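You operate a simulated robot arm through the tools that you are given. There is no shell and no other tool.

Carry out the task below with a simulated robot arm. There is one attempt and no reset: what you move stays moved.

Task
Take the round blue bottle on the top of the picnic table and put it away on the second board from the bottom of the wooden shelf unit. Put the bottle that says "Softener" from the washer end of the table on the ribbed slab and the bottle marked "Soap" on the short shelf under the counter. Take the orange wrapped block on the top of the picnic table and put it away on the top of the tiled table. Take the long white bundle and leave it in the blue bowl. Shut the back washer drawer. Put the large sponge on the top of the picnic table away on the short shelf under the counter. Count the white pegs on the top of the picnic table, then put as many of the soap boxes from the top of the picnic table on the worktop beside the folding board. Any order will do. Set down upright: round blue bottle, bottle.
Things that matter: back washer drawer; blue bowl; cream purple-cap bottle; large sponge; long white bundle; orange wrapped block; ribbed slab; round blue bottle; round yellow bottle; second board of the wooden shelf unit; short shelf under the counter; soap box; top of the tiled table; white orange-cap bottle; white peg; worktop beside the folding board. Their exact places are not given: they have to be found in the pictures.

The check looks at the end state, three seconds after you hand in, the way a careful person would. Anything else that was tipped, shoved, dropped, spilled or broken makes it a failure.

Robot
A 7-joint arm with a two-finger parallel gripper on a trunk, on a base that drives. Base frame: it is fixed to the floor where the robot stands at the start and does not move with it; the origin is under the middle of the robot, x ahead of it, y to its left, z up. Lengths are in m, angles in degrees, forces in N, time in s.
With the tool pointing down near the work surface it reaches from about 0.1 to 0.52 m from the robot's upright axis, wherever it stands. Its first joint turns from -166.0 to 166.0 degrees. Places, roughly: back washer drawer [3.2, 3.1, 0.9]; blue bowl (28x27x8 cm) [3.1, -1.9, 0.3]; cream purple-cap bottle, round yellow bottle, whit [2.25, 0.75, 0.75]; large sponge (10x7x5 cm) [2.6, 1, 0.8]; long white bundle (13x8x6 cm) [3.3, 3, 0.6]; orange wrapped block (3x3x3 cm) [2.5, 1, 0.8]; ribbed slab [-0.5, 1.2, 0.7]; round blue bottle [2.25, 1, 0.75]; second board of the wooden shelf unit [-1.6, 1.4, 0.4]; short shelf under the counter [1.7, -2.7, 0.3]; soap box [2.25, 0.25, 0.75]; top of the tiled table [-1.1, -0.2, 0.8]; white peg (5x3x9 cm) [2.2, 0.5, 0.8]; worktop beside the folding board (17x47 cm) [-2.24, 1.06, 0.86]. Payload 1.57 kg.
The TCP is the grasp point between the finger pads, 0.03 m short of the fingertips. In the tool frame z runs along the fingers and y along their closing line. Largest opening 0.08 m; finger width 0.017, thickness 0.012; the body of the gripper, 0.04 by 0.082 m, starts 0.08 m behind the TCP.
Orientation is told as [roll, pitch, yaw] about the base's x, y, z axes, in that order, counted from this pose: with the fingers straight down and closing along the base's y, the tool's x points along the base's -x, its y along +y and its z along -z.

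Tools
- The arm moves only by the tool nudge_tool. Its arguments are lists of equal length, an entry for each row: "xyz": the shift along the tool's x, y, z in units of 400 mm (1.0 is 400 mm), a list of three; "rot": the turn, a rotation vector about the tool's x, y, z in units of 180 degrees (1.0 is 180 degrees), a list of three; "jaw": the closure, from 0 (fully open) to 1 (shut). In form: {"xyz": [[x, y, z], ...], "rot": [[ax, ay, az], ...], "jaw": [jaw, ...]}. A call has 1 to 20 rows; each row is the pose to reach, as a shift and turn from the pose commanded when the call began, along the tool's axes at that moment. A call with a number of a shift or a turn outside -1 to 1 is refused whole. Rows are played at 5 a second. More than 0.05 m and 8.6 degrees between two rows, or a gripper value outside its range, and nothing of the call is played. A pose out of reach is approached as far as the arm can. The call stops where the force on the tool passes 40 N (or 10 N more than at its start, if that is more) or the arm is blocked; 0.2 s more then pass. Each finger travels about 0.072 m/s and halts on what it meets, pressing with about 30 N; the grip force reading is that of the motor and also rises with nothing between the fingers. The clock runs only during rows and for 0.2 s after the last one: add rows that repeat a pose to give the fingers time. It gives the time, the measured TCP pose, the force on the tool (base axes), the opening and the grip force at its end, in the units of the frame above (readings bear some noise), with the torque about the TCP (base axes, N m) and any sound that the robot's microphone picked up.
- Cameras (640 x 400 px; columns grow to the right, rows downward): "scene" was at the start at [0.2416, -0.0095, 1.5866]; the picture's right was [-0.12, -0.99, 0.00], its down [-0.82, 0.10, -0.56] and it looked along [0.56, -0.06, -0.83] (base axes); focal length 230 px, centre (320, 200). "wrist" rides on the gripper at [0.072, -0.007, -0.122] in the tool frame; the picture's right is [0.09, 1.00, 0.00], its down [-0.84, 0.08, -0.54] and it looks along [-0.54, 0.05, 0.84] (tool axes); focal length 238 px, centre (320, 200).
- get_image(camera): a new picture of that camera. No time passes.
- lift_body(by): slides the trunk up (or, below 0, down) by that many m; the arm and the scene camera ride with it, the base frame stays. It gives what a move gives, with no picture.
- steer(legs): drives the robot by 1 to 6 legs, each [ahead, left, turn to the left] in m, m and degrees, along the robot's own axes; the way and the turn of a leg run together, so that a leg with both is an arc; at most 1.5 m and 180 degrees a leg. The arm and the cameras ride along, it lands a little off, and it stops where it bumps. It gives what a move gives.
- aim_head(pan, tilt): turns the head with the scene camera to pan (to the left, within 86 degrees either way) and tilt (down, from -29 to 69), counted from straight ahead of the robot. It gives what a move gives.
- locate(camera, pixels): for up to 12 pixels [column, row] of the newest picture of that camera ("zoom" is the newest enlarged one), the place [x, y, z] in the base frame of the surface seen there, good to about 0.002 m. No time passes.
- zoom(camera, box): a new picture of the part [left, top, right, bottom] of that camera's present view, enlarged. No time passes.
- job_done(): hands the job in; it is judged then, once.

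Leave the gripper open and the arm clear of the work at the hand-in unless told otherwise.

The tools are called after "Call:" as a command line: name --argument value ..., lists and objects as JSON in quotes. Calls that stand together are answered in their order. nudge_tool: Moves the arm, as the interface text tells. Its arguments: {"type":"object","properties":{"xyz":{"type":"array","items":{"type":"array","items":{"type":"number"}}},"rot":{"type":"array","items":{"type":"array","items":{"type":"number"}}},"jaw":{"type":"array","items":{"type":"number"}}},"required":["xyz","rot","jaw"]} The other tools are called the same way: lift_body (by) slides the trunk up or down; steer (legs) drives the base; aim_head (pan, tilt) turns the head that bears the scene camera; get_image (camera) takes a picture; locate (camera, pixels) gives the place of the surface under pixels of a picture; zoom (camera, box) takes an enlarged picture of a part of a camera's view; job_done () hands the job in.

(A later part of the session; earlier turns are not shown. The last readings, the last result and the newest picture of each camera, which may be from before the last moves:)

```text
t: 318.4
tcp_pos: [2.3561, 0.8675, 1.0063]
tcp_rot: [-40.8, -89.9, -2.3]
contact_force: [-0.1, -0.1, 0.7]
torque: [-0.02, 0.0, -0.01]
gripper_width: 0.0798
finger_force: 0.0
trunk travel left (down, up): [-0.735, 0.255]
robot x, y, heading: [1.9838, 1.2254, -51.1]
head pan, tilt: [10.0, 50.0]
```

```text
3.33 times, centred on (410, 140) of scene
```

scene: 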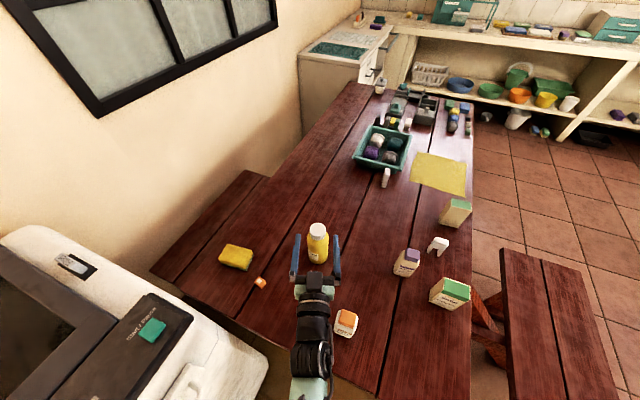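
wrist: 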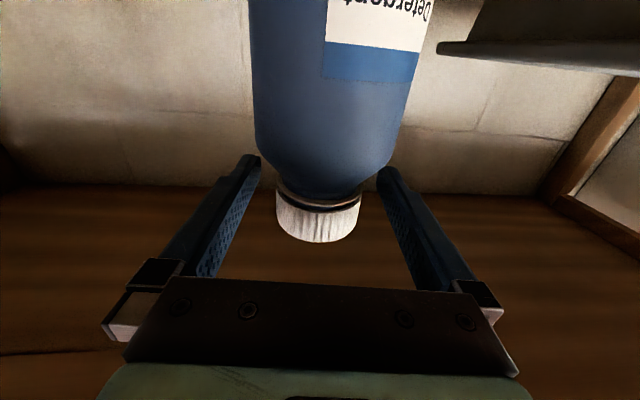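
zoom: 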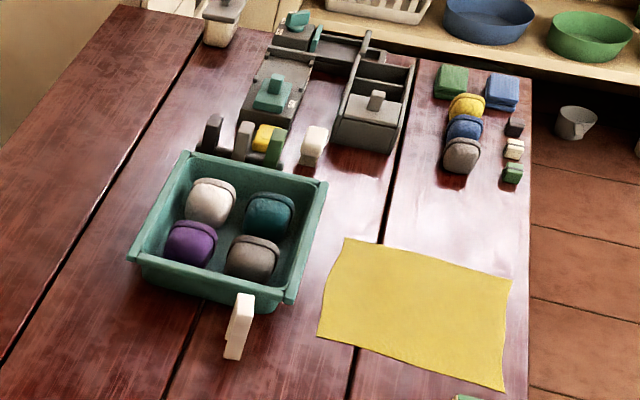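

Only two white pegs (others are dark, grey, green). I lower 0.102 to cap height.

Call:
lift_body --by -0.102

Call:
get_image --camera "scene"

Call:
zoom --camera "scene" --box '[240, 180, 400, 300]'

Call:
locate --camera "zoom" --pixels '[[310, 92], [287, 95], [338, 95], [310, 75], [310, 115]]'

```text
t: 319.8
tcp_pos: [2.3552, 0.8681, 0.9052]
tcp_rot: [-42.9, -89.9, -0.2]
contact_force: [0.7, 0.3, 0.7]
torque: [0.01, 0.01, -0.01]
gripper_width: 0.0799
finger_force: 0.1
trunk travel left (down, up): [-0.633, 0.357]
robot x, y, heading: [1.9857, 1.2205, -51.5]
head pan, tilt: [10.0, 50.0]
```

```text
taken
```

scene: 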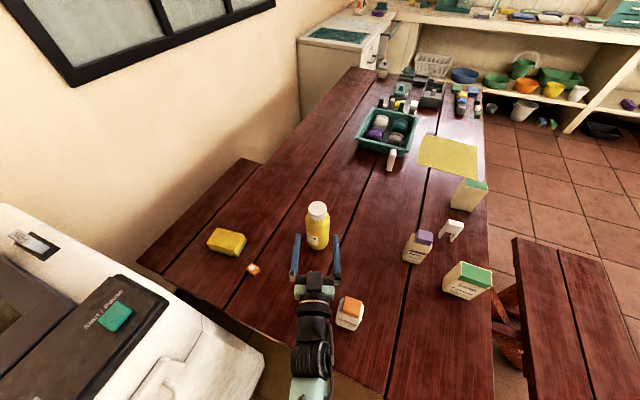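

```text
3.33 times, centred on (320, 240) of scene
```

zoom: 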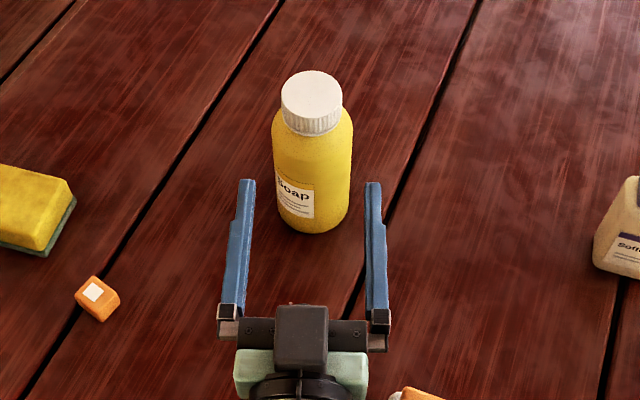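

```text
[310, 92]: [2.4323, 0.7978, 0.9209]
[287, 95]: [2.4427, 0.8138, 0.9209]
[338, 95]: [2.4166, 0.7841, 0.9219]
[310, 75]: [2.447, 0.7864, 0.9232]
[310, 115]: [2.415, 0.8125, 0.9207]
```

Yellow cap centre (2.430, 0.799): exactly 0.102 m ahead on the tool axis. Advance and check.

Call:
nudge_tool --xyz '[[0, 0, 0.08], [0, 0, 0.16], [0, 0, 0.22], [0, 0, 0.254], [0, 0, 0.254]]' --rot '[[0, 0, 0], [0, 0, 0], [0, 0, 0], [0, 0, 0], [0, 0, 0]]' --jaw '[0, 0, 0, 0, 0]'

Call:
zoom --camera "scene" --box '[260, 180, 380, 270]'

```text
t: 321.0
tcp_pos: [2.4309, 0.7977, 0.9055]
tcp_rot: [-40.4, -89.9, -2.7]
contact_force: [0.5, -0.4, -0.2]
torque: [0.04, -0.02, -0.01]
gripper_width: 0.0798
finger_force: 0.1
trunk travel left (down, up): [-0.633, 0.357]
robot x, y, heading: [1.983, 1.2226, -51.3]
head pan, tilt: [10.0, 50.0]
```

```text
4.44 times, centred on (320, 225) of scene
```

zoom: 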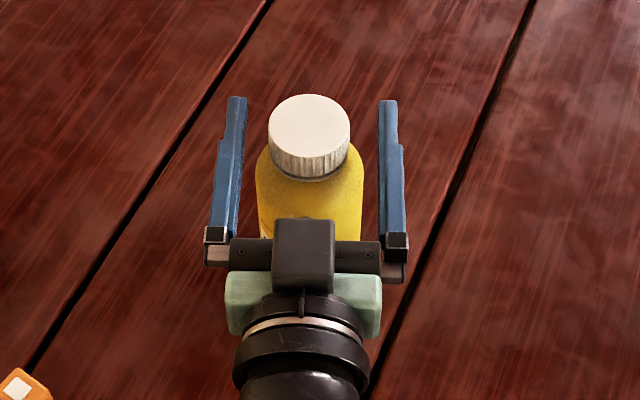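

Centred. Close the gripper on the cap and lift.

Call:
nudge_tool --xyz '[[0, 0, 0], [0, 0, 0], [0, 0, 0], [0, 0, 0], [0, 0, 0]]' --rot '[[0, 0, 0], [0, 0, 0], [0, 0, 0], [0, 0, 0], [0, 0, 0]]' --jaw '[0.2, 0.5, 1, 1, 1]'

Call:
lift_body --by 0.35

Call:
get_image --camera "wrist"

Call:
get_image --camera "scene"

```text
t: 322.2
tcp_pos: [2.431, 0.7984, 0.9048]
tcp_rot: [-36.0, -90.1, -6.9]
contact_force: [0.8, 1.2, 1.7]
torque: [0.01, -0.12, -0.02]
gripper_width: 0.0446
finger_force: 30.2
trunk travel left (down, up): [-0.633, 0.357]
robot x, y, heading: [1.9869, 1.2225, -51.3]
head pan, tilt: [10.0, 50.0]
```

```text
t: 325.6
tcp_pos: [2.4299, 0.7969, 1.2543]
tcp_rot: [-18.0, -90.0, -25.1]
contact_force: [-0.8, -0.2, -3.0]
torque: [-0.04, -0.01, 0.01]
gripper_width: 0.0444
finger_force: 30.1
trunk travel left (down, up): [-0.983, 0.007]
robot x, y, heading: [1.9847, 1.2225, -51.4]
head pan, tilt: [10.0, 50.0]
```

```text
taken
```

wrist: 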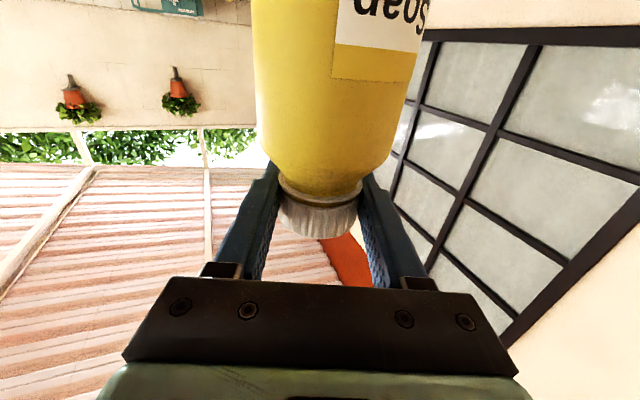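

```text
taken
```

scene: 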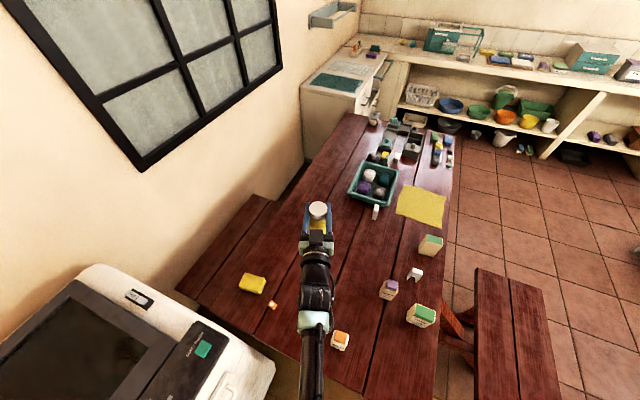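

The yellow bottle is held upright. I retract the arm a little, then back out around the bench and head south toward the counter.

Call:
nudge_tool --xyz '[[0, 0, -0.1], [0, 0, -0.2], [0, 0, -0.25]]' --rot '[[0, 0, 0], [0, 0, 0], [0, 0, 0]]' --jaw '[1, 1, 1]'

Call:
steer --legs '[[-0.3, -0.8, 0], [0, 0, -38.6]]'

Call:
aim_head --pan 0 --tilt 35

Call:
get_image --camera "scene"

```text
t: 326.4
tcp_pos: [2.3582, 0.866, 1.2554]
tcp_rot: [-58.2, -89.9, 15.2]
contact_force: [0.1, -0.9, -4.8]
torque: [-0.01, -0.03, 0.0]
gripper_width: 0.044
finger_force: 30.5
trunk travel left (down, up): [-0.983, 0.007]
robot x, y, heading: [1.982, 1.2198, -51.3]
head pan, tilt: [10.0, 50.0]
```

```text
t: 332.7
tcp_pos: [1.254, 0.448, 1.2541]
tcp_rot: [-23.1, -89.8, -58.1]
contact_force: [-0.5, -0.4, -3.9]
torque: [0.02, -0.04, -0.01]
gripper_width: 0.0445
finger_force: 29.9
trunk travel left (down, up): [-0.983, 0.007]
robot x, y, heading: [1.1794, 0.9617, -89.5]
head pan, tilt: [10.0, 50.0]
```

```text
t: 333.5
tcp_pos: [1.2556, 0.4488, 1.254]
tcp_rot: [-18.9, -90.0, -62.3]
contact_force: [0.3, 0.8, -4.2]
torque: [-0.02, -0.02, -0.02]
gripper_width: 0.0441
finger_force: 30.2
trunk travel left (down, up): [-0.983, 0.007]
robot x, y, heading: [1.1793, 0.9622, -89.3]
head pan, tilt: [0.0, 35.0]
```

```text
taken
```

scene: 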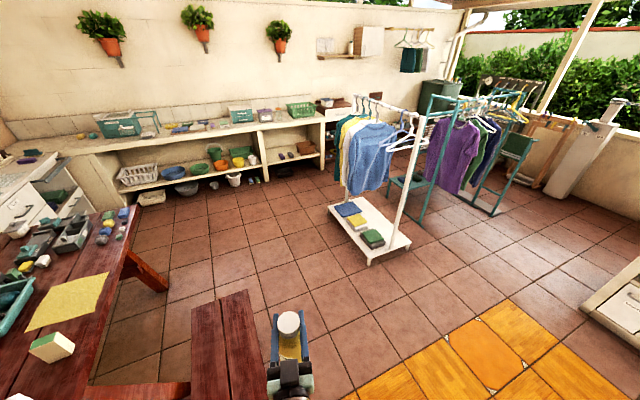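

Call:
zoom --camera "scene" --box '[110, 80, 350, 220]'

Call:
locate --camera "scene" --pixels '[[260, 182], [326, 165], [300, 160], [285, 158], [366, 262], [330, 207], [248, 292], [192, 300], [174, 172], [410, 240], [322, 120], [262, 150]]'

```text
2.67 times, centred on (230, 150) of scene
```

zoom: 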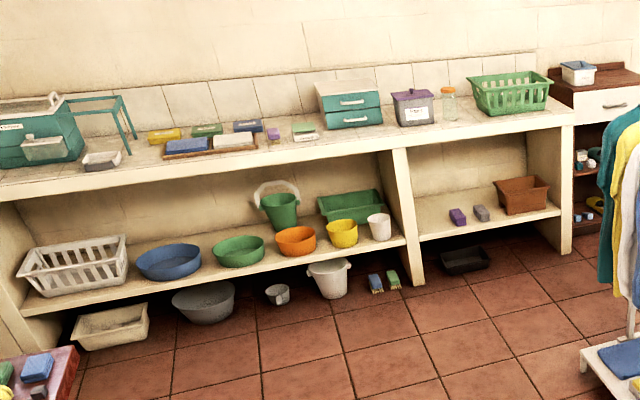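

```text
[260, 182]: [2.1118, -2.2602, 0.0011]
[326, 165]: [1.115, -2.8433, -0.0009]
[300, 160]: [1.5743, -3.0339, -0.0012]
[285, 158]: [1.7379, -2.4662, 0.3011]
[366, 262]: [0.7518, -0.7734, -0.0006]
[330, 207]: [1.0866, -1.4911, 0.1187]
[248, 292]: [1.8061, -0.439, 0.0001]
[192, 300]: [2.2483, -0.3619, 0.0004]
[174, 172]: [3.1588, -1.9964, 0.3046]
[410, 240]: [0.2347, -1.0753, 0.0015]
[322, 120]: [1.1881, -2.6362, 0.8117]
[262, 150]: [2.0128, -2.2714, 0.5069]
```

The short shelf is the right bay of the counter (z≈0.30; purple and grey blocks and a brown basket on it). I drive south past the bench, keeping clear of the clothes rack.

Call:
steer --legs '[[1.2, 0, 0], [0.95, 0.56, 0]]'

Call:
aim_head --pan 0 --tilt 40

Call:
get_image --camera "scene"

```text
t: 344.7
tcp_pos: [1.8591, -1.6771, 1.2539]
tcp_rot: [-21.0, -89.9, -59.4]
contact_force: [0.4, -0.6, -3.4]
torque: [0.03, -0.04, 0.0]
gripper_width: 0.0448
finger_force: 30.4
trunk travel left (down, up): [-0.983, 0.007]
robot x, y, heading: [1.7812, -1.1681, -88.7]
head pan, tilt: [0.0, 35.0]
```

```text
t: 345.4
tcp_pos: [1.8573, -1.6773, 1.2537]
tcp_rot: [-15.5, -89.9, -64.9]
contact_force: [0.1, 0.0, -4.0]
torque: [0.0, 0.03, -0.02]
gripper_width: 0.0447
finger_force: 30.4
trunk travel left (down, up): [-0.983, 0.007]
robot x, y, heading: [1.7753, -1.1674, -88.6]
head pan, tilt: [0.0, 40.0]
```

```text
taken
```

scene: 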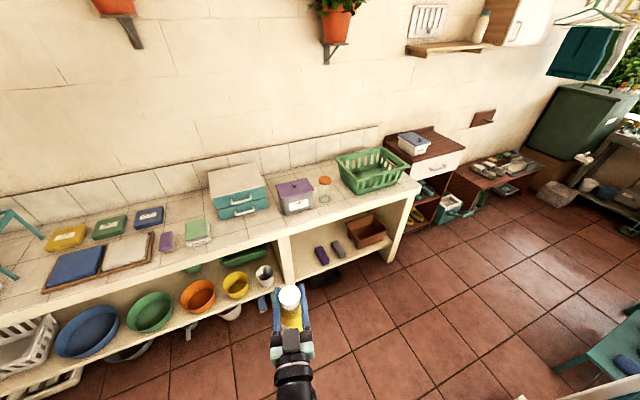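

Call:
zoom --camera "scene" --box '[250, 180, 430, 300]'

Call:
locate --camera "zoom" --pixels '[[170, 310], [455, 265], [300, 300], [250, 270], [180, 200], [310, 210], [400, 180], [560, 20], [160, 340], [230, 240], [360, 240], [440, 120]]'

```text
3.33 times, centred on (340, 240) of scene
```

zoom: 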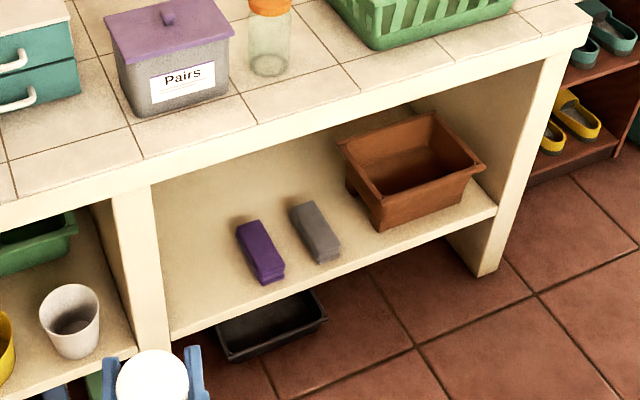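

```text
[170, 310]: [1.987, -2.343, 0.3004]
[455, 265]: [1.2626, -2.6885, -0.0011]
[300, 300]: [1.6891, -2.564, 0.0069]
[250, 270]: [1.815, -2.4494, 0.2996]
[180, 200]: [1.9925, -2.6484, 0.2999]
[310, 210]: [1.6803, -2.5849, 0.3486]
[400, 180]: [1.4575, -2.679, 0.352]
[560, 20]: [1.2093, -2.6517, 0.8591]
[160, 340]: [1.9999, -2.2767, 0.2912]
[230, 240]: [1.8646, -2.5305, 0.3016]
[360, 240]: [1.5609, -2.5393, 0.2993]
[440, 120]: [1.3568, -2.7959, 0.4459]
```

The short shelf (z=0.30) has free space left of the purple block, next to the divider. Target for the Soap bottle: about (1.972, −2.503). I turn to align the tool with the counter's inward direction and move to a stand-off.

Call:
steer --legs '[[0, 0, 15], [0.479, -0.309, 0]]'

Call:
get_image --camera "scene"

```text
t: 349.5
tcp_pos: [1.8288, -2.1846, 1.2547]
tcp_rot: [-29.3, -90.0, -36.1]
contact_force: [0.1, 1.0, -3.8]
torque: [-0.02, -0.03, -0.01]
gripper_width: 0.0447
finger_force: 29.7
trunk travel left (down, up): [-0.983, 0.007]
robot x, y, heading: [1.6211, -1.7152, -73.5]
head pan, tilt: [0.0, 40.0]
```

```text
taken
```

scene: 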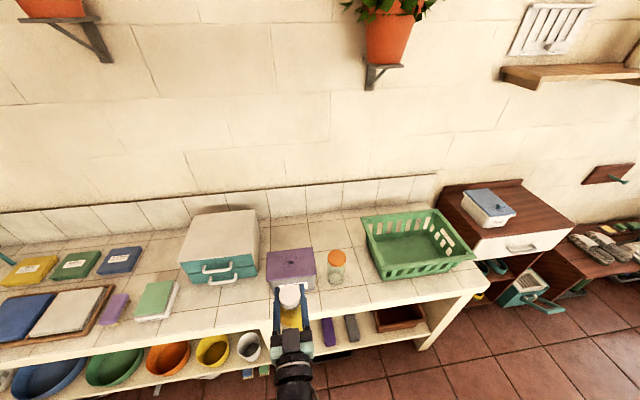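

Bottle at f=0.747, n=2.748 – 15 cm in front of the counter edge. Lower the trunk 0.4, then 0.36.

Call:
lift_body --by -0.4

Call:
lift_body --by -0.36

Call:
aim_head --pan 0 --tilt 35

Call:
get_image --camera "scene"

```text
t: 353.4
tcp_pos: [1.8293, -2.1857, 0.8542]
tcp_rot: [-17.3, -89.9, -48.2]
contact_force: [0.0, -0.6, -3.4]
torque: [-0.02, -0.01, -0.01]
gripper_width: 0.0448
finger_force: 29.4
trunk travel left (down, up): [-0.583, 0.407]
robot x, y, heading: [1.6208, -1.7119, -73.7]
head pan, tilt: [0.0, 40.0]
```

```text
t: 356.9
tcp_pos: [1.8284, -2.1846, 0.4945]
tcp_rot: [-16.3, -89.9, -49.0]
contact_force: [-0.2, 1.2, -4.2]
torque: [0.03, -0.01, 0.01]
gripper_width: 0.0445
finger_force: 30.4
trunk travel left (down, up): [-0.223, 0.767]
robot x, y, heading: [1.6209, -1.7124, -73.7]
head pan, tilt: [0.0, 40.0]
```

```text
t: 357.5
tcp_pos: [1.8292, -2.1852, 0.494]
tcp_rot: [-16.2, -89.9, -49.0]
contact_force: [-0.1, -0.3, -4.0]
torque: [0.03, 0.01, 0.01]
gripper_width: 0.0447
finger_force: 29.6
trunk travel left (down, up): [-0.223, 0.767]
robot x, y, heading: [1.6147, -1.7138, -73.6]
head pan, tilt: [0.0, 35.0]
```

```text
taken
```

scene: 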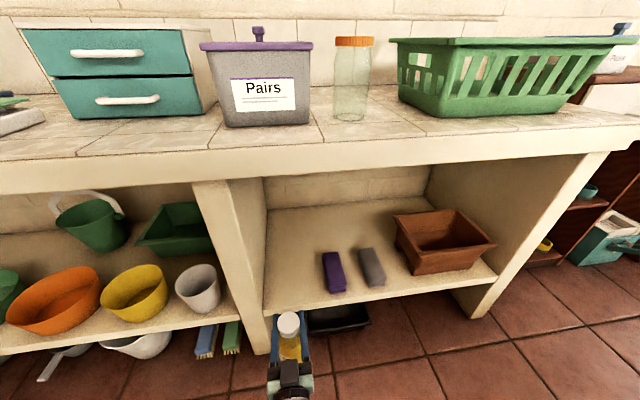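

I locate the free spot edges precisely.

Call:
locate --camera "scene" --pixels '[[270, 306], [269, 240], [324, 288], [322, 258], [295, 290], [295, 260], [310, 300], [340, 255], [360, 252], [300, 230], [268, 180], [340, 165]]'

```text
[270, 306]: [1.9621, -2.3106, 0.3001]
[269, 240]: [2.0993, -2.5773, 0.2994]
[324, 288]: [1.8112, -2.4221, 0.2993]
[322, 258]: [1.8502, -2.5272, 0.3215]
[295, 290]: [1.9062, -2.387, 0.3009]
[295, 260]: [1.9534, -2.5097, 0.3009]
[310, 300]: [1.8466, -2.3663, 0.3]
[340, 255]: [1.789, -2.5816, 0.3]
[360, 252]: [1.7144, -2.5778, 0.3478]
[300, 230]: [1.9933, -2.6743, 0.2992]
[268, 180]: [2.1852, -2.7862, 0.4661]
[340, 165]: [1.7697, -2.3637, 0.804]
```

Free width is f 0.63–0.82; bottle at f≈0.747. I extend the arm 0.07 m, then drive in 0.15 m along the shelf's inward direction and check.

Call:
nudge_tool --xyz '[[0, 0.008, 0.06], [0, 0.015, 0.12], [0, 0.015, 0.175], [0, 0.015, 0.175]]' --rot '[[0, 0, 0], [0, 0, 0], [0, 0, 0], [0, 0, 0]]' --jaw '[1, 1, 1, 1]'

Call:
steer --legs '[[0.148, 0.022, 0]]'

Call:
get_image --camera "scene"

```text
t: 358.5
tcp_pos: [1.8649, -2.246, 0.4936]
tcp_rot: [-24.5, -89.8, -41.0]
contact_force: [0.3, -0.6, -3.0]
torque: [-0.02, 0.0, 0.01]
gripper_width: 0.0448
finger_force: 29.6
trunk travel left (down, up): [-0.223, 0.767]
robot x, y, heading: [1.6205, -1.7116, -73.8]
head pan, tilt: [0.0, 35.0]
```

```text
t: 359.9
tcp_pos: [1.9254, -2.3809, 0.494]
tcp_rot: [-15.7, -89.8, -49.5]
contact_force: [0.2, 0.2, -4.4]
torque: [-0.01, -0.03, 0.0]
gripper_width: 0.0449
finger_force: 30.5
trunk travel left (down, up): [-0.223, 0.767]
robot x, y, heading: [1.6801, -1.846, -73.9]
head pan, tilt: [0.0, 35.0]
```

```text
taken
```

scene: 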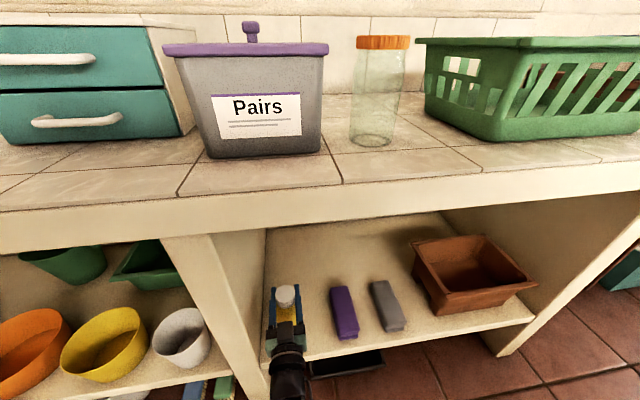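

Bottle is inside the bay at f=0.753, n=2.967. I drive 0.144 further, shifting 1.5 cm away from the divider.

Call:
steer --legs '[[0.144, 0.006, 0]]'

Call:
get_image --camera "scene"

Call:
get_image --camera "wrist"

```text
t: 361.2
tcp_pos: [1.9715, -2.5145, 0.4935]
tcp_rot: [-14.8, -89.8, -50.8]
contact_force: [-0.4, 0.6, -4.3]
torque: [0.03, 0.0, -0.01]
gripper_width: 0.0446
finger_force: 29.9
trunk travel left (down, up): [-0.223, 0.767]
robot x, y, heading: [1.7291, -1.9841, -73.6]
head pan, tilt: [0.0, 35.0]
```

```text
taken
```

scene: 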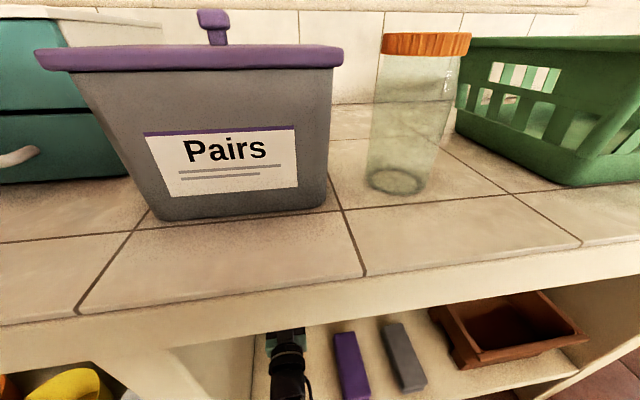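

```text
taken
```

wrist: 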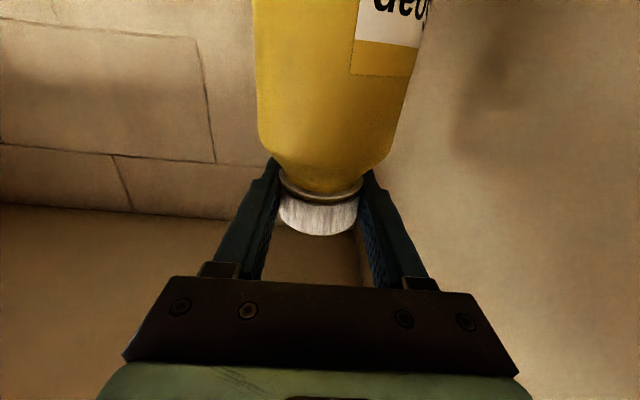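

At f=0.739, n=3.107. I lower the trunk 0.03, then nudge down to contact.

Call:
lift_body --by -0.03

Call:
nudge_tool --xyz '[[0.01, 0, 0], [0.018, 0, 0], [0.021, 0, 0], [0.021, 0, 0]]' --rot '[[0, 0, 0], [0, 0, 0], [0, 0, 0], [0, 0, 0]]' --jaw '[1, 1, 1, 1]'

```text
t: 362.0
tcp_pos: [1.9709, -2.515, 0.4647]
tcp_rot: [-13.0, -89.9, -52.3]
contact_force: [-0.4, -0.4, -3.9]
torque: [-0.04, 0.02, 0.02]
gripper_width: 0.0449
finger_force: 30.1
trunk travel left (down, up): [-0.193, 0.797]
robot x, y, heading: [1.7276, -1.9848, -73.9]
head pan, tilt: [0.0, 35.0]
```

```text
t: 363.0
tcp_pos: [1.9718, -2.5159, 0.4557]
tcp_rot: [-78.6, -90.0, 13.3]
contact_force: [0.0, 0.9, 0.2]
torque: [0.03, 0.0, -0.01]
gripper_width: 0.0446
finger_force: 30.1
trunk travel left (down, up): [-0.193, 0.797]
robot x, y, heading: [1.7276, -1.9839, -73.9]
head pan, tilt: [0.0, 35.0]
```

The bottle now rests (force ≈0). Open, then back off 0.09 m along the tool axis.

Call:
nudge_tool --xyz '[[0, 0, 0], [0, 0, 0], [0, 0, 0], [0, 0, 0], [0, 0, -0.06], [0, 0, -0.12], [0, 0, -0.18], [0, 0, -0.225]]' --rot '[[0, 0, 0], [0, 0, 0], [0, 0, 0], [0, 0, 0], [0, 0, 0], [0, 0, 0], [0, 0, 0], [0, 0, 0]]' --jaw '[0.4, 0.2, 0, 0, 0, 0, 0, 0]'

Call:
steer --legs '[[-0.277, -0.04, 0]]'

Call:
get_image --camera "scene"

```text
t: 364.8
tcp_pos: [1.9343, -2.4336, 0.4555]
tcp_rot: [-35.3, -89.9, -30.1]
contact_force: [-0.3, -0.5, 1.2]
torque: [-0.02, 0.01, -0.02]
gripper_width: 0.0799
finger_force: 0.1
trunk travel left (down, up): [-0.193, 0.797]
robot x, y, heading: [1.7289, -1.9854, -73.5]
head pan, tilt: [0.0, 35.0]
```

```text
t: 366.7
tcp_pos: [1.8186, -2.1797, 0.4542]
tcp_rot: [-15.7, -89.9, -49.8]
contact_force: [-0.2, -0.3, -0.3]
torque: [0.01, 0.01, 0.01]
gripper_width: 0.0798
finger_force: 0.0
trunk travel left (down, up): [-0.193, 0.797]
robot x, y, heading: [1.6163, -1.73, -73.8]
head pan, tilt: [0.0, 35.0]
```

```text
taken
```

scene: 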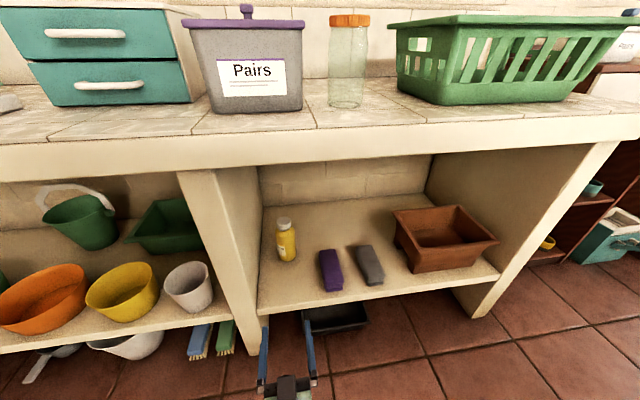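

The Soap bottle stands on the short shelf. Now I raise the trunk and return the tool to pointing down (for the sponge).

Call:
lift_body --by 0.4

Call:
lift_body --by 0.39

Call:
nudge_tool --xyz '[[0, 0, 0], [0, 0, 0], [0, 0, 0], [0, 0, 0], [0, 0, 0], [0, 0, 0], [0, 0, 0], [0, 0, 0], [0, 0, 0], [0, 0, 0], [0, 0, 0]]' --rot '[[0, 0.0455, 0], [0, 0.091, 0], [0, 0.1365, 0], [0, 0.182, 0], [0, 0.2275, 0], [0, 0.273, 0], [0, 0.3185, 0], [0, 0.364, 0], [0, 0.4095, 0], [0, 0.455, 0], [0, 0.5, 0]]' --jaw '[0, 0, 0, 0, 0, 0, 0, 0, 0, 0, 0]'

```text
t: 370.6
tcp_pos: [1.8187, -2.181, 0.854]
tcp_rot: [-16.7, -89.8, -48.8]
contact_force: [-0.4, 0.1, -1.0]
torque: [-0.02, -0.01, 0.03]
gripper_width: 0.0799
finger_force: 0.0
trunk travel left (down, up): [-0.593, 0.397]
robot x, y, heading: [1.6134, -1.73, -73.8]
head pan, tilt: [0.0, 35.0]
```

```text
t: 374.3
tcp_pos: [1.8176, -2.1805, 1.2449]
tcp_rot: [-16.4, -89.8, -49.0]
contact_force: [-0.1, 0.0, -0.5]
torque: [-0.02, -0.03, 0.05]
gripper_width: 0.0803
finger_force: 0.0
trunk travel left (down, up): [-0.983, 0.007]
robot x, y, heading: [1.613, -1.73, -73.7]
head pan, tilt: [0.0, 35.0]
```

```text
t: 376.7
tcp_pos: [1.8305, -2.1875, 1.2544]
tcp_rot: [1.4, -3.3, -64.8]
contact_force: [0.6, 0.1, -0.4]
torque: [-0.03, 0.03, 0.0]
gripper_width: 0.08
finger_force: 0.0
out of reach, approached as far as the arm can: row 11
trunk travel left (down, up): [-0.983, 0.007]
robot x, y, heading: [1.6098, -1.7301, -73.6]
head pan, tilt: [0.0, 35.0]
```

Small residual tilt (1.4°, −3.3°). I lower the tool 5 cm and correct it.

Call:
nudge_tool --xyz '[[0, 0, 0.1], [0, 0, 0.15], [0, 0, 0.15]]' --rot '[[0.0078, 0.0183, 0], [0.0078, 0.0183, 0], [0.0078, 0.0183, 0]]' --jaw '[0, 0, 0]'

```text
t: 377.5
tcp_pos: [1.818, -2.1809, 1.1845]
tcp_rot: [-1.5, 3.4, -65.5]
contact_force: [0.4, -0.1, -0.5]
torque: [0.01, 0.01, -0.02]
gripper_width: 0.0799
finger_force: 0.1
trunk travel left (down, up): [-0.983, 0.007]
robot x, y, heading: [1.6131, -1.7283, -73.6]
head pan, tilt: [0.0, 35.0]
```

Now over-corrected; I undo it.

Call:
nudge_tool --xyz '[[0, 0, 0], [0, 0, 0]]' --rot '[[-0.008, -0.0187, 0], [-0.008, -0.0187, 0]]' --jaw '[0, 0]'

Call:
get_image --camera "scene"

```text
t: 378.1
tcp_pos: [1.8195, -2.1803, 1.1842]
tcp_rot: [0.0, 0.0, -65.3]
contact_force: [-1.5, -0.5, 0.3]
torque: [0.03, -0.02, 0.0]
gripper_width: 0.0799
finger_force: 0.1
trunk travel left (down, up): [-0.983, 0.007]
robot x, y, heading: [1.614, -1.7266, -73.5]
head pan, tilt: [0.0, 35.0]
```

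```text
taken
```

scene: 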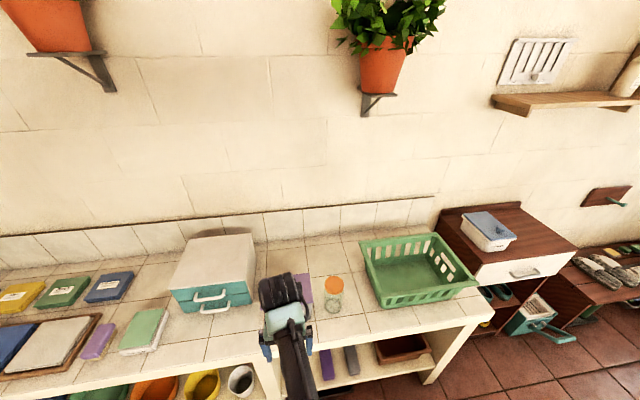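

Tool is exactly down now. I drive back to the washer end of the table for the sponge.

Call:
steer --legs '[[-1.48, 0, 0], [-1.157, 0.348, 0], [-0.227, 0.641, 0], [0, 0, 23.5]]'

Call:
aim_head --pan 15 --tilt 50

Call:
get_image --camera "scene"

```text
t: 395.7
tcp_pos: [2.1079, 0.9634, 1.1845]
tcp_rot: [0.0, 0.2, -41.2]
contact_force: [0.9, 0.1, -0.3]
torque: [-0.02, -0.02, -0.01]
gripper_width: 0.0797
finger_force: 0.1
trunk travel left (down, up): [-0.983, 0.007]
robot x, y, heading: [1.7338, 1.2908, -49.6]
head pan, tilt: [0.0, 35.0]
```

```text
t: 396.4
tcp_pos: [2.1085, 0.964, 1.1846]
tcp_rot: [-0.1, 0.1, -41.2]
contact_force: [-0.5, 0.5, 0.0]
torque: [0.02, -0.01, 0.0]
gripper_width: 0.08
finger_force: 0.1
trunk travel left (down, up): [-0.983, 0.007]
robot x, y, heading: [1.7349, 1.2921, -49.6]
head pan, tilt: [15.0, 50.0]
```

```text
taken
```

scene: 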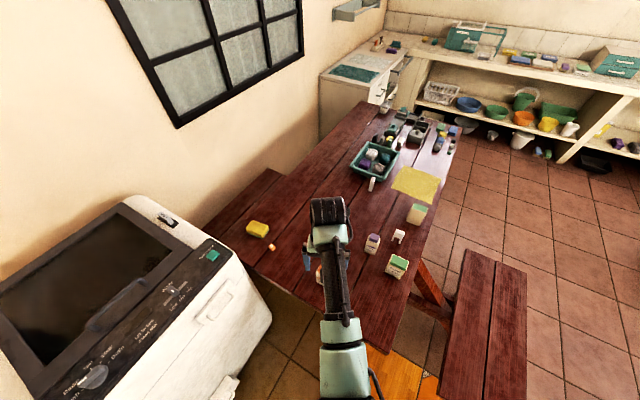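

I zoom in on the sponge, orange block, and the washer's corner.

Call:
zoom --camera "scene" --box '[220, 200, 300, 265]'

Call:
locate --camera "zoom" --pixels '[[210, 215], [340, 280], [395, 215], [270, 155], [300, 215], [310, 300], [395, 365], [415, 350], [425, 370], [408, 385], [200, 260], [320, 310]]'

Call:
locate --camera "scene" --pixels '[[230, 255], [245, 280], [270, 325], [220, 245], [255, 300], [160, 200]]'

```text
6.15 times, centred on (260, 232) of scene
```

zoom: 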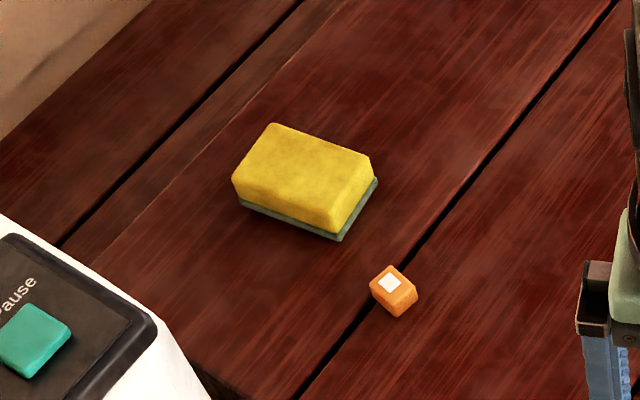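

```text
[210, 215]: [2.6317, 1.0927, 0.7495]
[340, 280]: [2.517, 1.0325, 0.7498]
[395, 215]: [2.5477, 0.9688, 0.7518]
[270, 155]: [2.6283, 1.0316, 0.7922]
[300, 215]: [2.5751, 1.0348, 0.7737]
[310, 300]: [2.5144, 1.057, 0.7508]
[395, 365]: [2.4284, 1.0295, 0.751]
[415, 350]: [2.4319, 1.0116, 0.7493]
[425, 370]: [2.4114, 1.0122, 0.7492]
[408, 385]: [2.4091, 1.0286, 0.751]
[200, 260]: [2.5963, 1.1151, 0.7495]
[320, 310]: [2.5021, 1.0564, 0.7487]
```

```text
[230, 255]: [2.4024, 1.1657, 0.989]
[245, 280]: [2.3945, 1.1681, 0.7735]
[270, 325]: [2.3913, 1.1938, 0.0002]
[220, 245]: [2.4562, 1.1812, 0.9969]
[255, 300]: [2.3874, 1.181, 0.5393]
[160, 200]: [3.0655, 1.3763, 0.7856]
```

I locate the sponge's top corners exactly.

Call:
locate --camera "zoom" --pixels '[[274, 127], [366, 160], [328, 212], [238, 180], [302, 170], [342, 238], [243, 205], [375, 182], [392, 283], [375, 285], [398, 312], [414, 292]]'

```text
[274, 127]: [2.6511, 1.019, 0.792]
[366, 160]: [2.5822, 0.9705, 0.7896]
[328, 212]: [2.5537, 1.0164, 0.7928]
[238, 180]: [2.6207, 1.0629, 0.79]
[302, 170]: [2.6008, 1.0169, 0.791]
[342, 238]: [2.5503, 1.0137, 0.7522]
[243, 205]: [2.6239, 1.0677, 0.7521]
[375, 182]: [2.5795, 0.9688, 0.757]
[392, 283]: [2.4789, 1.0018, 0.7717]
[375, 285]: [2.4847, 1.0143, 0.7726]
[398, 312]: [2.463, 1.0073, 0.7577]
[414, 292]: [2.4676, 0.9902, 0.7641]
```

Sponge centre (2.602, 1.017), long axis at 35°, top z 0.79. Washer corner at (2.40, 1.166). I drive to (2.02, 1.215).

Call:
steer --legs '[[0.243, 0.167, 0]]'

```text
t: 398.4
tcp_pos: [2.393, 0.8881, 1.1838]
tcp_rot: [0.1, 0.1, -41.3]
contact_force: [0.2, 0.0, -0.8]
torque: [-0.03, -0.01, 0.01]
gripper_width: 0.0798
finger_force: 0.0
trunk travel left (down, up): [-0.983, 0.007]
robot x, y, heading: [2.0228, 1.2146, -49.1]
head pan, tilt: [15.0, 50.0]
```

I swing the gripper above the sponge and turn it to yaw 35°.

Call:
nudge_tool --xyz '[[-0.018, 0.0587, 0], [-0.036, 0.1174, 0], [-0.054, 0.1761, 0], [-0.072, 0.2348, 0], [-0.09, 0.2935, 0], [-0.108, 0.3522, 0], [-0.126, 0.4109, 0], [-0.144, 0.4696, 0], [-0.162, 0.5283, 0], [-0.18, 0.587, 0], [-0.18, 0.587, 0]]' --rot '[[0, 0, -0.0424], [0, 0, -0.0848], [0, 0, -0.1272], [0, 0, -0.1696], [0, 0, -0.212], [0, 0, -0.2543], [0, 0, -0.2967], [0, 0, -0.3391], [0, 0, -0.3815], [0, 0, -0.4239], [0, 0, -0.4239]]' --jaw '[0, 0, 0, 0, 0, 0, 0, 0, 0, 0, 0]'

Call:
get_image --camera "wrist"

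Call:
get_image --camera "scene"

```text
t: 400.9
tcp_pos: [2.6006, 1.0167, 1.1844]
tcp_rot: [0.1, 0.0, 35.2]
contact_force: [0.6, 0.7, 0.1]
torque: [0.01, -0.04, 0.02]
gripper_width: 0.0801
finger_force: 0.1
trunk travel left (down, up): [-0.983, 0.007]
robot x, y, heading: [2.0221, 1.2136, -49.7]
head pan, tilt: [15.0, 50.0]
```

```text
taken
```

wrist: 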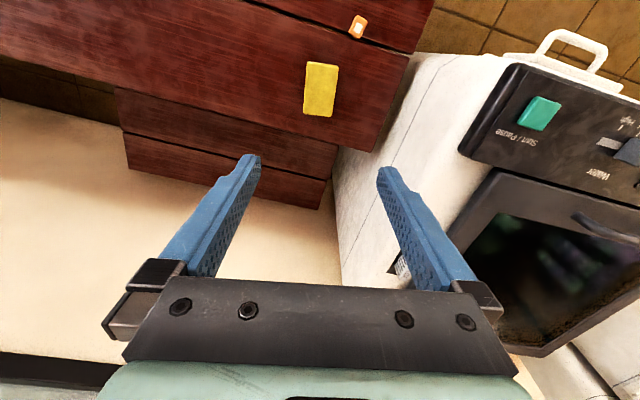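

```text
taken
```

scene: 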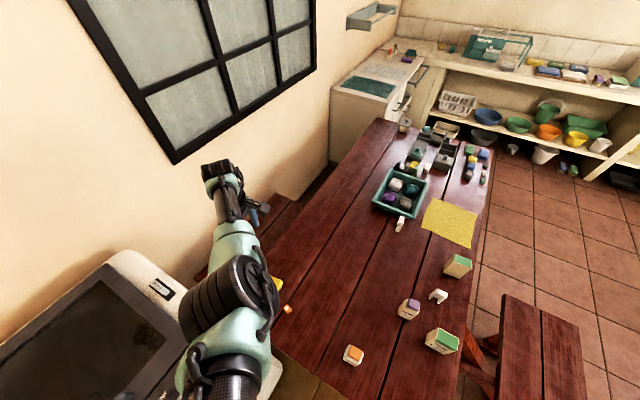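

Aligned over the sponge. I check the height of the elbow relative to the washer before lowering.

Call:
locate --camera "scene" --pixels '[[215, 300], [190, 330], [240, 350], [230, 245], [250, 285], [225, 190], [260, 330], [195, 300]]'

```text
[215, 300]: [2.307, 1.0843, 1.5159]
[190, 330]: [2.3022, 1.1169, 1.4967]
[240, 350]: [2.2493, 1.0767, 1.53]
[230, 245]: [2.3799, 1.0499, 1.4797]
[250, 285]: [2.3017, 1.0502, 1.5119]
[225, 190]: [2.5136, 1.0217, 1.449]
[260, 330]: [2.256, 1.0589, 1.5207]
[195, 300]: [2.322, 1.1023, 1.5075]
```

Elbow and forearm keep ≥4 cm lateral clearance from the washer. Lower the trunk 0.33.

Call:
lift_body --by -0.33

Call:
get_image --camera "wrist"

Call:
get_image --camera "scene"

```text
t: 404.1
tcp_pos: [2.602, 1.0162, 0.8551]
tcp_rot: [0.1, 0.0, 35.2]
contact_force: [0.3, -0.2, -0.5]
torque: [-0.01, -0.01, 0.03]
gripper_width: 0.0801
finger_force: 0.0
trunk travel left (down, up): [-0.653, 0.337]
robot x, y, heading: [2.0234, 1.216, -49.5]
head pan, tilt: [15.0, 50.0]
```

```text
taken
```

wrist: 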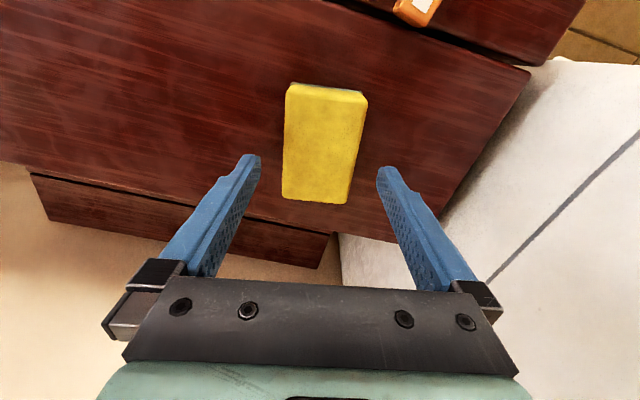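

```text
taken
```

scene: 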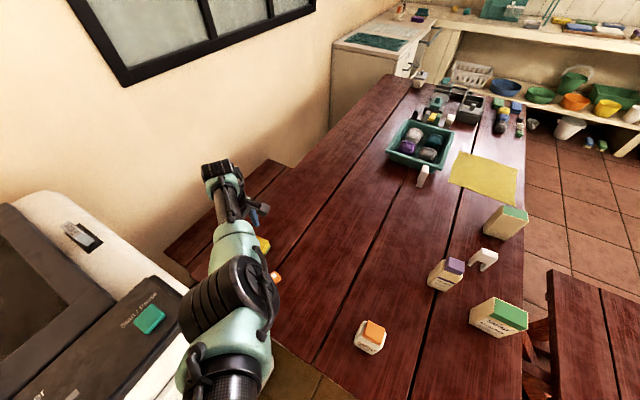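

Sponge (≈6 cm wide) centred between the open fingers. Descend 0.069 m and grip.

Call:
nudge_tool --xyz '[[0, 0, 0.06], [0, 0, 0.12], [0, 0, 0.165], [0, 0, 0.172], [0, 0, 0.172], [0, 0, 0.172], [0, 0, 0.172], [0, 0, 0.172], [0, 0, 0.172]]' --rot '[[0, 0, 0], [0, 0, 0], [0, 0, 0], [0, 0, 0], [0, 0, 0], [0, 0, 0], [0, 0, 0], [0, 0, 0], [0, 0, 0]]' --jaw '[0, 0, 0, 0, 0, 0.3, 0.6, 1, 1]'

Call:
get_image --camera "wrist"

```text
t: 406.1
tcp_pos: [2.5858, 1.0245, 0.7989]
tcp_rot: [0.2, 0.0, 35.2]
contact_force: [0.4, -0.9, -0.2]
torque: [0.0, -0.01, -0.02]
gripper_width: 0.0606
finger_force: 30.4
out of reach, approached as far as the arm can: row 1, 2, 3, 4, 5, 6, 7, 8, 9
trunk travel left (down, up): [-0.653, 0.337]
robot x, y, heading: [2.0253, 1.2149, -49.5]
head pan, tilt: [15.0, 50.0]
```

```text
taken
```

wrist: 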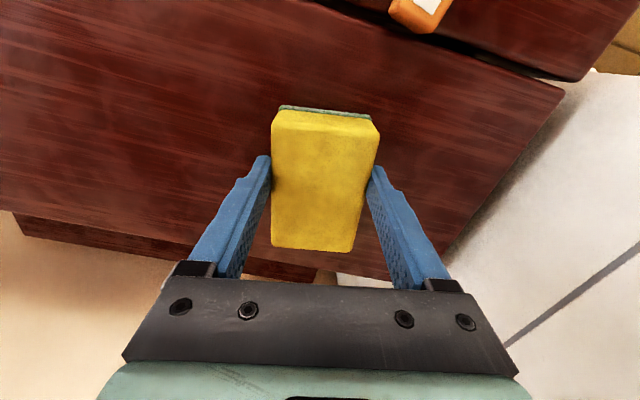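

The grip holds the sponge (opening 0.0606, 30 N). I lift the trunk and check.

Call:
lift_body --by 0.33

Call:
get_image --camera "wrist"

Call:
get_image --camera "scene"

```text
t: 409.4
tcp_pos: [2.5869, 1.0242, 1.1298]
tcp_rot: [0.1, 0.0, 35.1]
contact_force: [0.1, -0.3, -0.1]
torque: [0.0, -0.02, -0.03]
gripper_width: 0.0607
finger_force: 30.2
trunk travel left (down, up): [-0.983, 0.007]
robot x, y, heading: [2.0194, 1.2203, -49.7]
head pan, tilt: [15.0, 50.0]
```

```text
taken
```

wrist: 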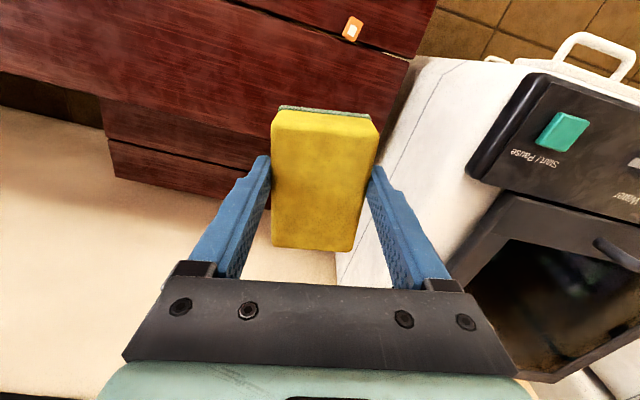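

```text
taken
```

scene: 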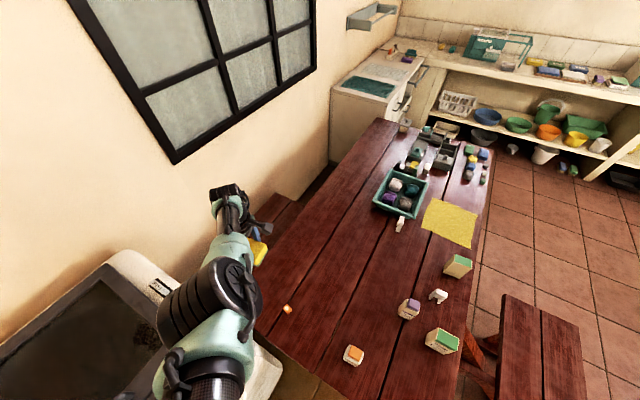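

Sponge held. I bring the arm back in front, raise it and rotate the gripper to its natural forward yaw.

Call:
nudge_tool --xyz '[[0.02, 0, -0.05], [0.08, 0, -0.1], [0.15, 0, -0.1375], [0.22, 0, -0.1375], [0.29, 0, -0.1375], [0.36, 0, -0.1375], [0.43, 0, -0.1375], [0.5, 0, -0.1375], [0.55, 0, -0.1375], [0.6, 0, -0.1375]]' --rot '[[0, 0, 0.0426], [0, 0, 0.0851], [0, 0, 0.1277], [0, 0, 0.1702], [0, 0, 0.2128], [0, 0, 0.2554], [0, 0, 0.2979], [0, 0, 0.3405], [0, 0, 0.383], [0, 0, 0.4256]]' --jaw '[1, 1, 1, 1, 1, 1, 1, 1, 1, 1]'

Call:
get_image --camera "scene"

```text
t: 411.6
tcp_pos: [2.3902, 0.8874, 1.1849]
tcp_rot: [-0.1, 0.1, -41.7]
contact_force: [0.8, 0.3, 0.5]
torque: [-0.01, 0.02, 0.01]
gripper_width: 0.0607
finger_force: 29.9
trunk travel left (down, up): [-0.983, 0.007]
robot x, y, heading: [2.021, 1.2156, -49.6]
head pan, tilt: [15.0, 50.0]
```

```text
taken
```

scene: 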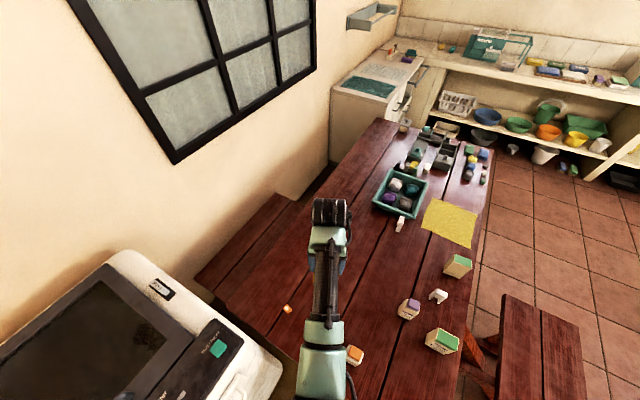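

I drive to the counter's short shelf again with the sponge.

Call:
steer --legs '[[-0.29, -0.83, 0], [0, 0, -24], [1.156, -0.346, 0], [1.44, -0.013, 0]]'

Call:
aim_head --pan 0 --tilt 40

Call:
get_image --camera "scene"

```text
t: 430.0
tcp_pos: [1.7793, -2.1591, 1.1827]
tcp_rot: [0.0, 0.0, -66.3]
contact_force: [0.0, 1.5, 0.6]
torque: [-0.04, 0.01, 0.0]
gripper_width: 0.0609
finger_force: 30.1
trunk travel left (down, up): [-0.983, 0.007]
robot x, y, heading: [1.5788, -1.7068, -74.2]
head pan, tilt: [15.0, 50.0]
```

```text
t: 430.7
tcp_pos: [1.7789, -2.1592, 1.1845]
tcp_rot: [0.0, 0.1, -66.2]
contact_force: [-0.2, 0.2, 0.4]
torque: [-0.03, -0.01, 0.0]
gripper_width: 0.0609
finger_force: 30.2
trunk travel left (down, up): [-0.983, 0.007]
robot x, y, heading: [1.5793, -1.7108, -74.1]
head pan, tilt: [0.0, 40.0]
```

```text
taken
```

scene: 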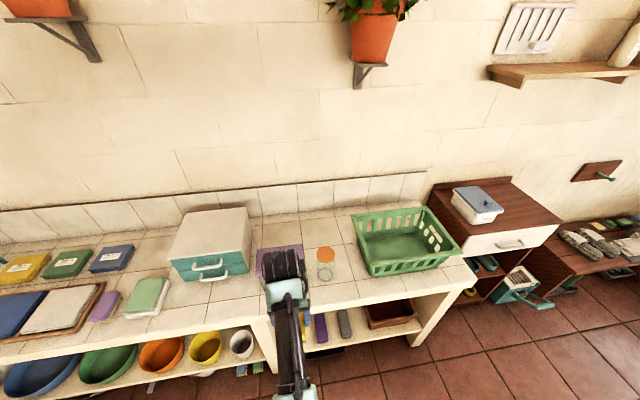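

TCP at f=0.713, n=2.704. I lower the trunk in two steps to look under the counter.

Call:
lift_body --by -0.4

Call:
lift_body --by -0.39

Call:
aim_head --pan 0 --tilt 30

Call:
get_image --camera "scene"

Call:
locate --camera "scene" --pixels '[[330, 190], [330, 205], [330, 180], [400, 190], [285, 260], [300, 300], [290, 320], [320, 270], [310, 240], [270, 300]]'

```text
t: 434.6
tcp_pos: [1.7794, -2.1608, 0.7832]
tcp_rot: [-0.1, 0.1, -66.2]
contact_force: [0.0, -0.2, -0.3]
torque: [0.01, 0.02, 0.0]
gripper_width: 0.0608
finger_force: 30.2
trunk travel left (down, up): [-0.583, 0.407]
robot x, y, heading: [1.586, -1.7073, -74.1]
head pan, tilt: [0.0, 40.0]
```

```text
t: 438.3
tcp_pos: [1.7791, -2.1584, 0.393]
tcp_rot: [0.0, 0.2, -66.2]
contact_force: [0.5, 0.7, -0.6]
torque: [-0.01, 0.03, 0.02]
gripper_width: 0.0608
finger_force: 29.9
trunk travel left (down, up): [-0.193, 0.797]
robot x, y, heading: [1.5815, -1.7057, -74.2]
head pan, tilt: [0.0, 40.0]
```

```text
t: 439.0
tcp_pos: [1.7804, -2.1609, 0.393]
tcp_rot: [0.0, 0.0, -66.2]
contact_force: [0.0, 0.1, 0.4]
torque: [0.02, -0.03, -0.02]
gripper_width: 0.0609
finger_force: 29.9
trunk travel left (down, up): [-0.193, 0.797]
robot x, y, heading: [1.5826, -1.7078, -74.2]
head pan, tilt: [0.0, 30.0]
```

```text
taken
```

scene: 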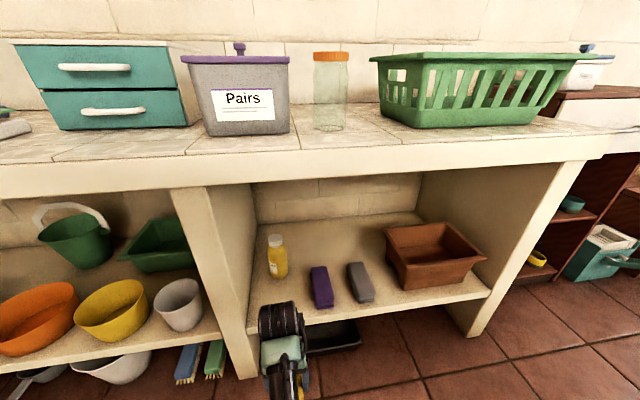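

```text
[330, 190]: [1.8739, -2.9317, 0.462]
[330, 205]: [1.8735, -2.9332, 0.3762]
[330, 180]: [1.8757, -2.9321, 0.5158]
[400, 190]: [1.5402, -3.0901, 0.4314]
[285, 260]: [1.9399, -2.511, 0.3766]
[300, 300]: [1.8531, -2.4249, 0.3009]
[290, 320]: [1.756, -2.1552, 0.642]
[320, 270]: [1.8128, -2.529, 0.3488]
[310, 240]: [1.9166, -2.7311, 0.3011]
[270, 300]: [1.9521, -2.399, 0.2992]
```

Clear view: Soap bottle stands well; free spot in front of it. I drive 0.175 m in and 2 cm left, then extend the arm 0.10 m.

Call:
steer --legs '[[0.169, 0.049, 0]]'

Call:
get_image --camera "scene"

```text
t: 440.5
tcp_pos: [1.8728, -2.308, 0.3935]
tcp_rot: [0.0, 0.1, -66.1]
contact_force: [-1.0, 0.0, -0.9]
torque: [0.0, 0.01, 0.01]
gripper_width: 0.0609
finger_force: 29.9
trunk travel left (down, up): [-0.193, 0.797]
robot x, y, heading: [1.6754, -1.8543, -74.1]
head pan, tilt: [0.0, 30.0]
```

```text
taken
```

scene: 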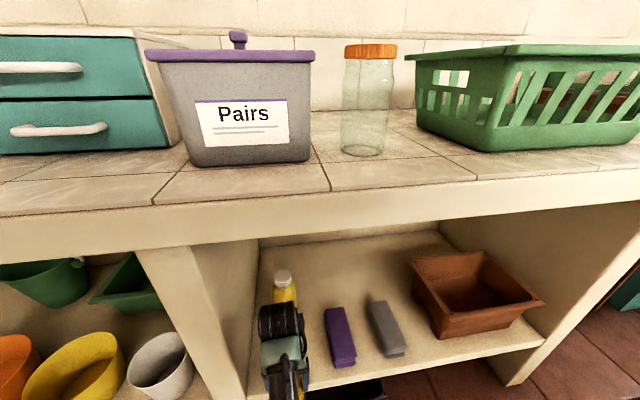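

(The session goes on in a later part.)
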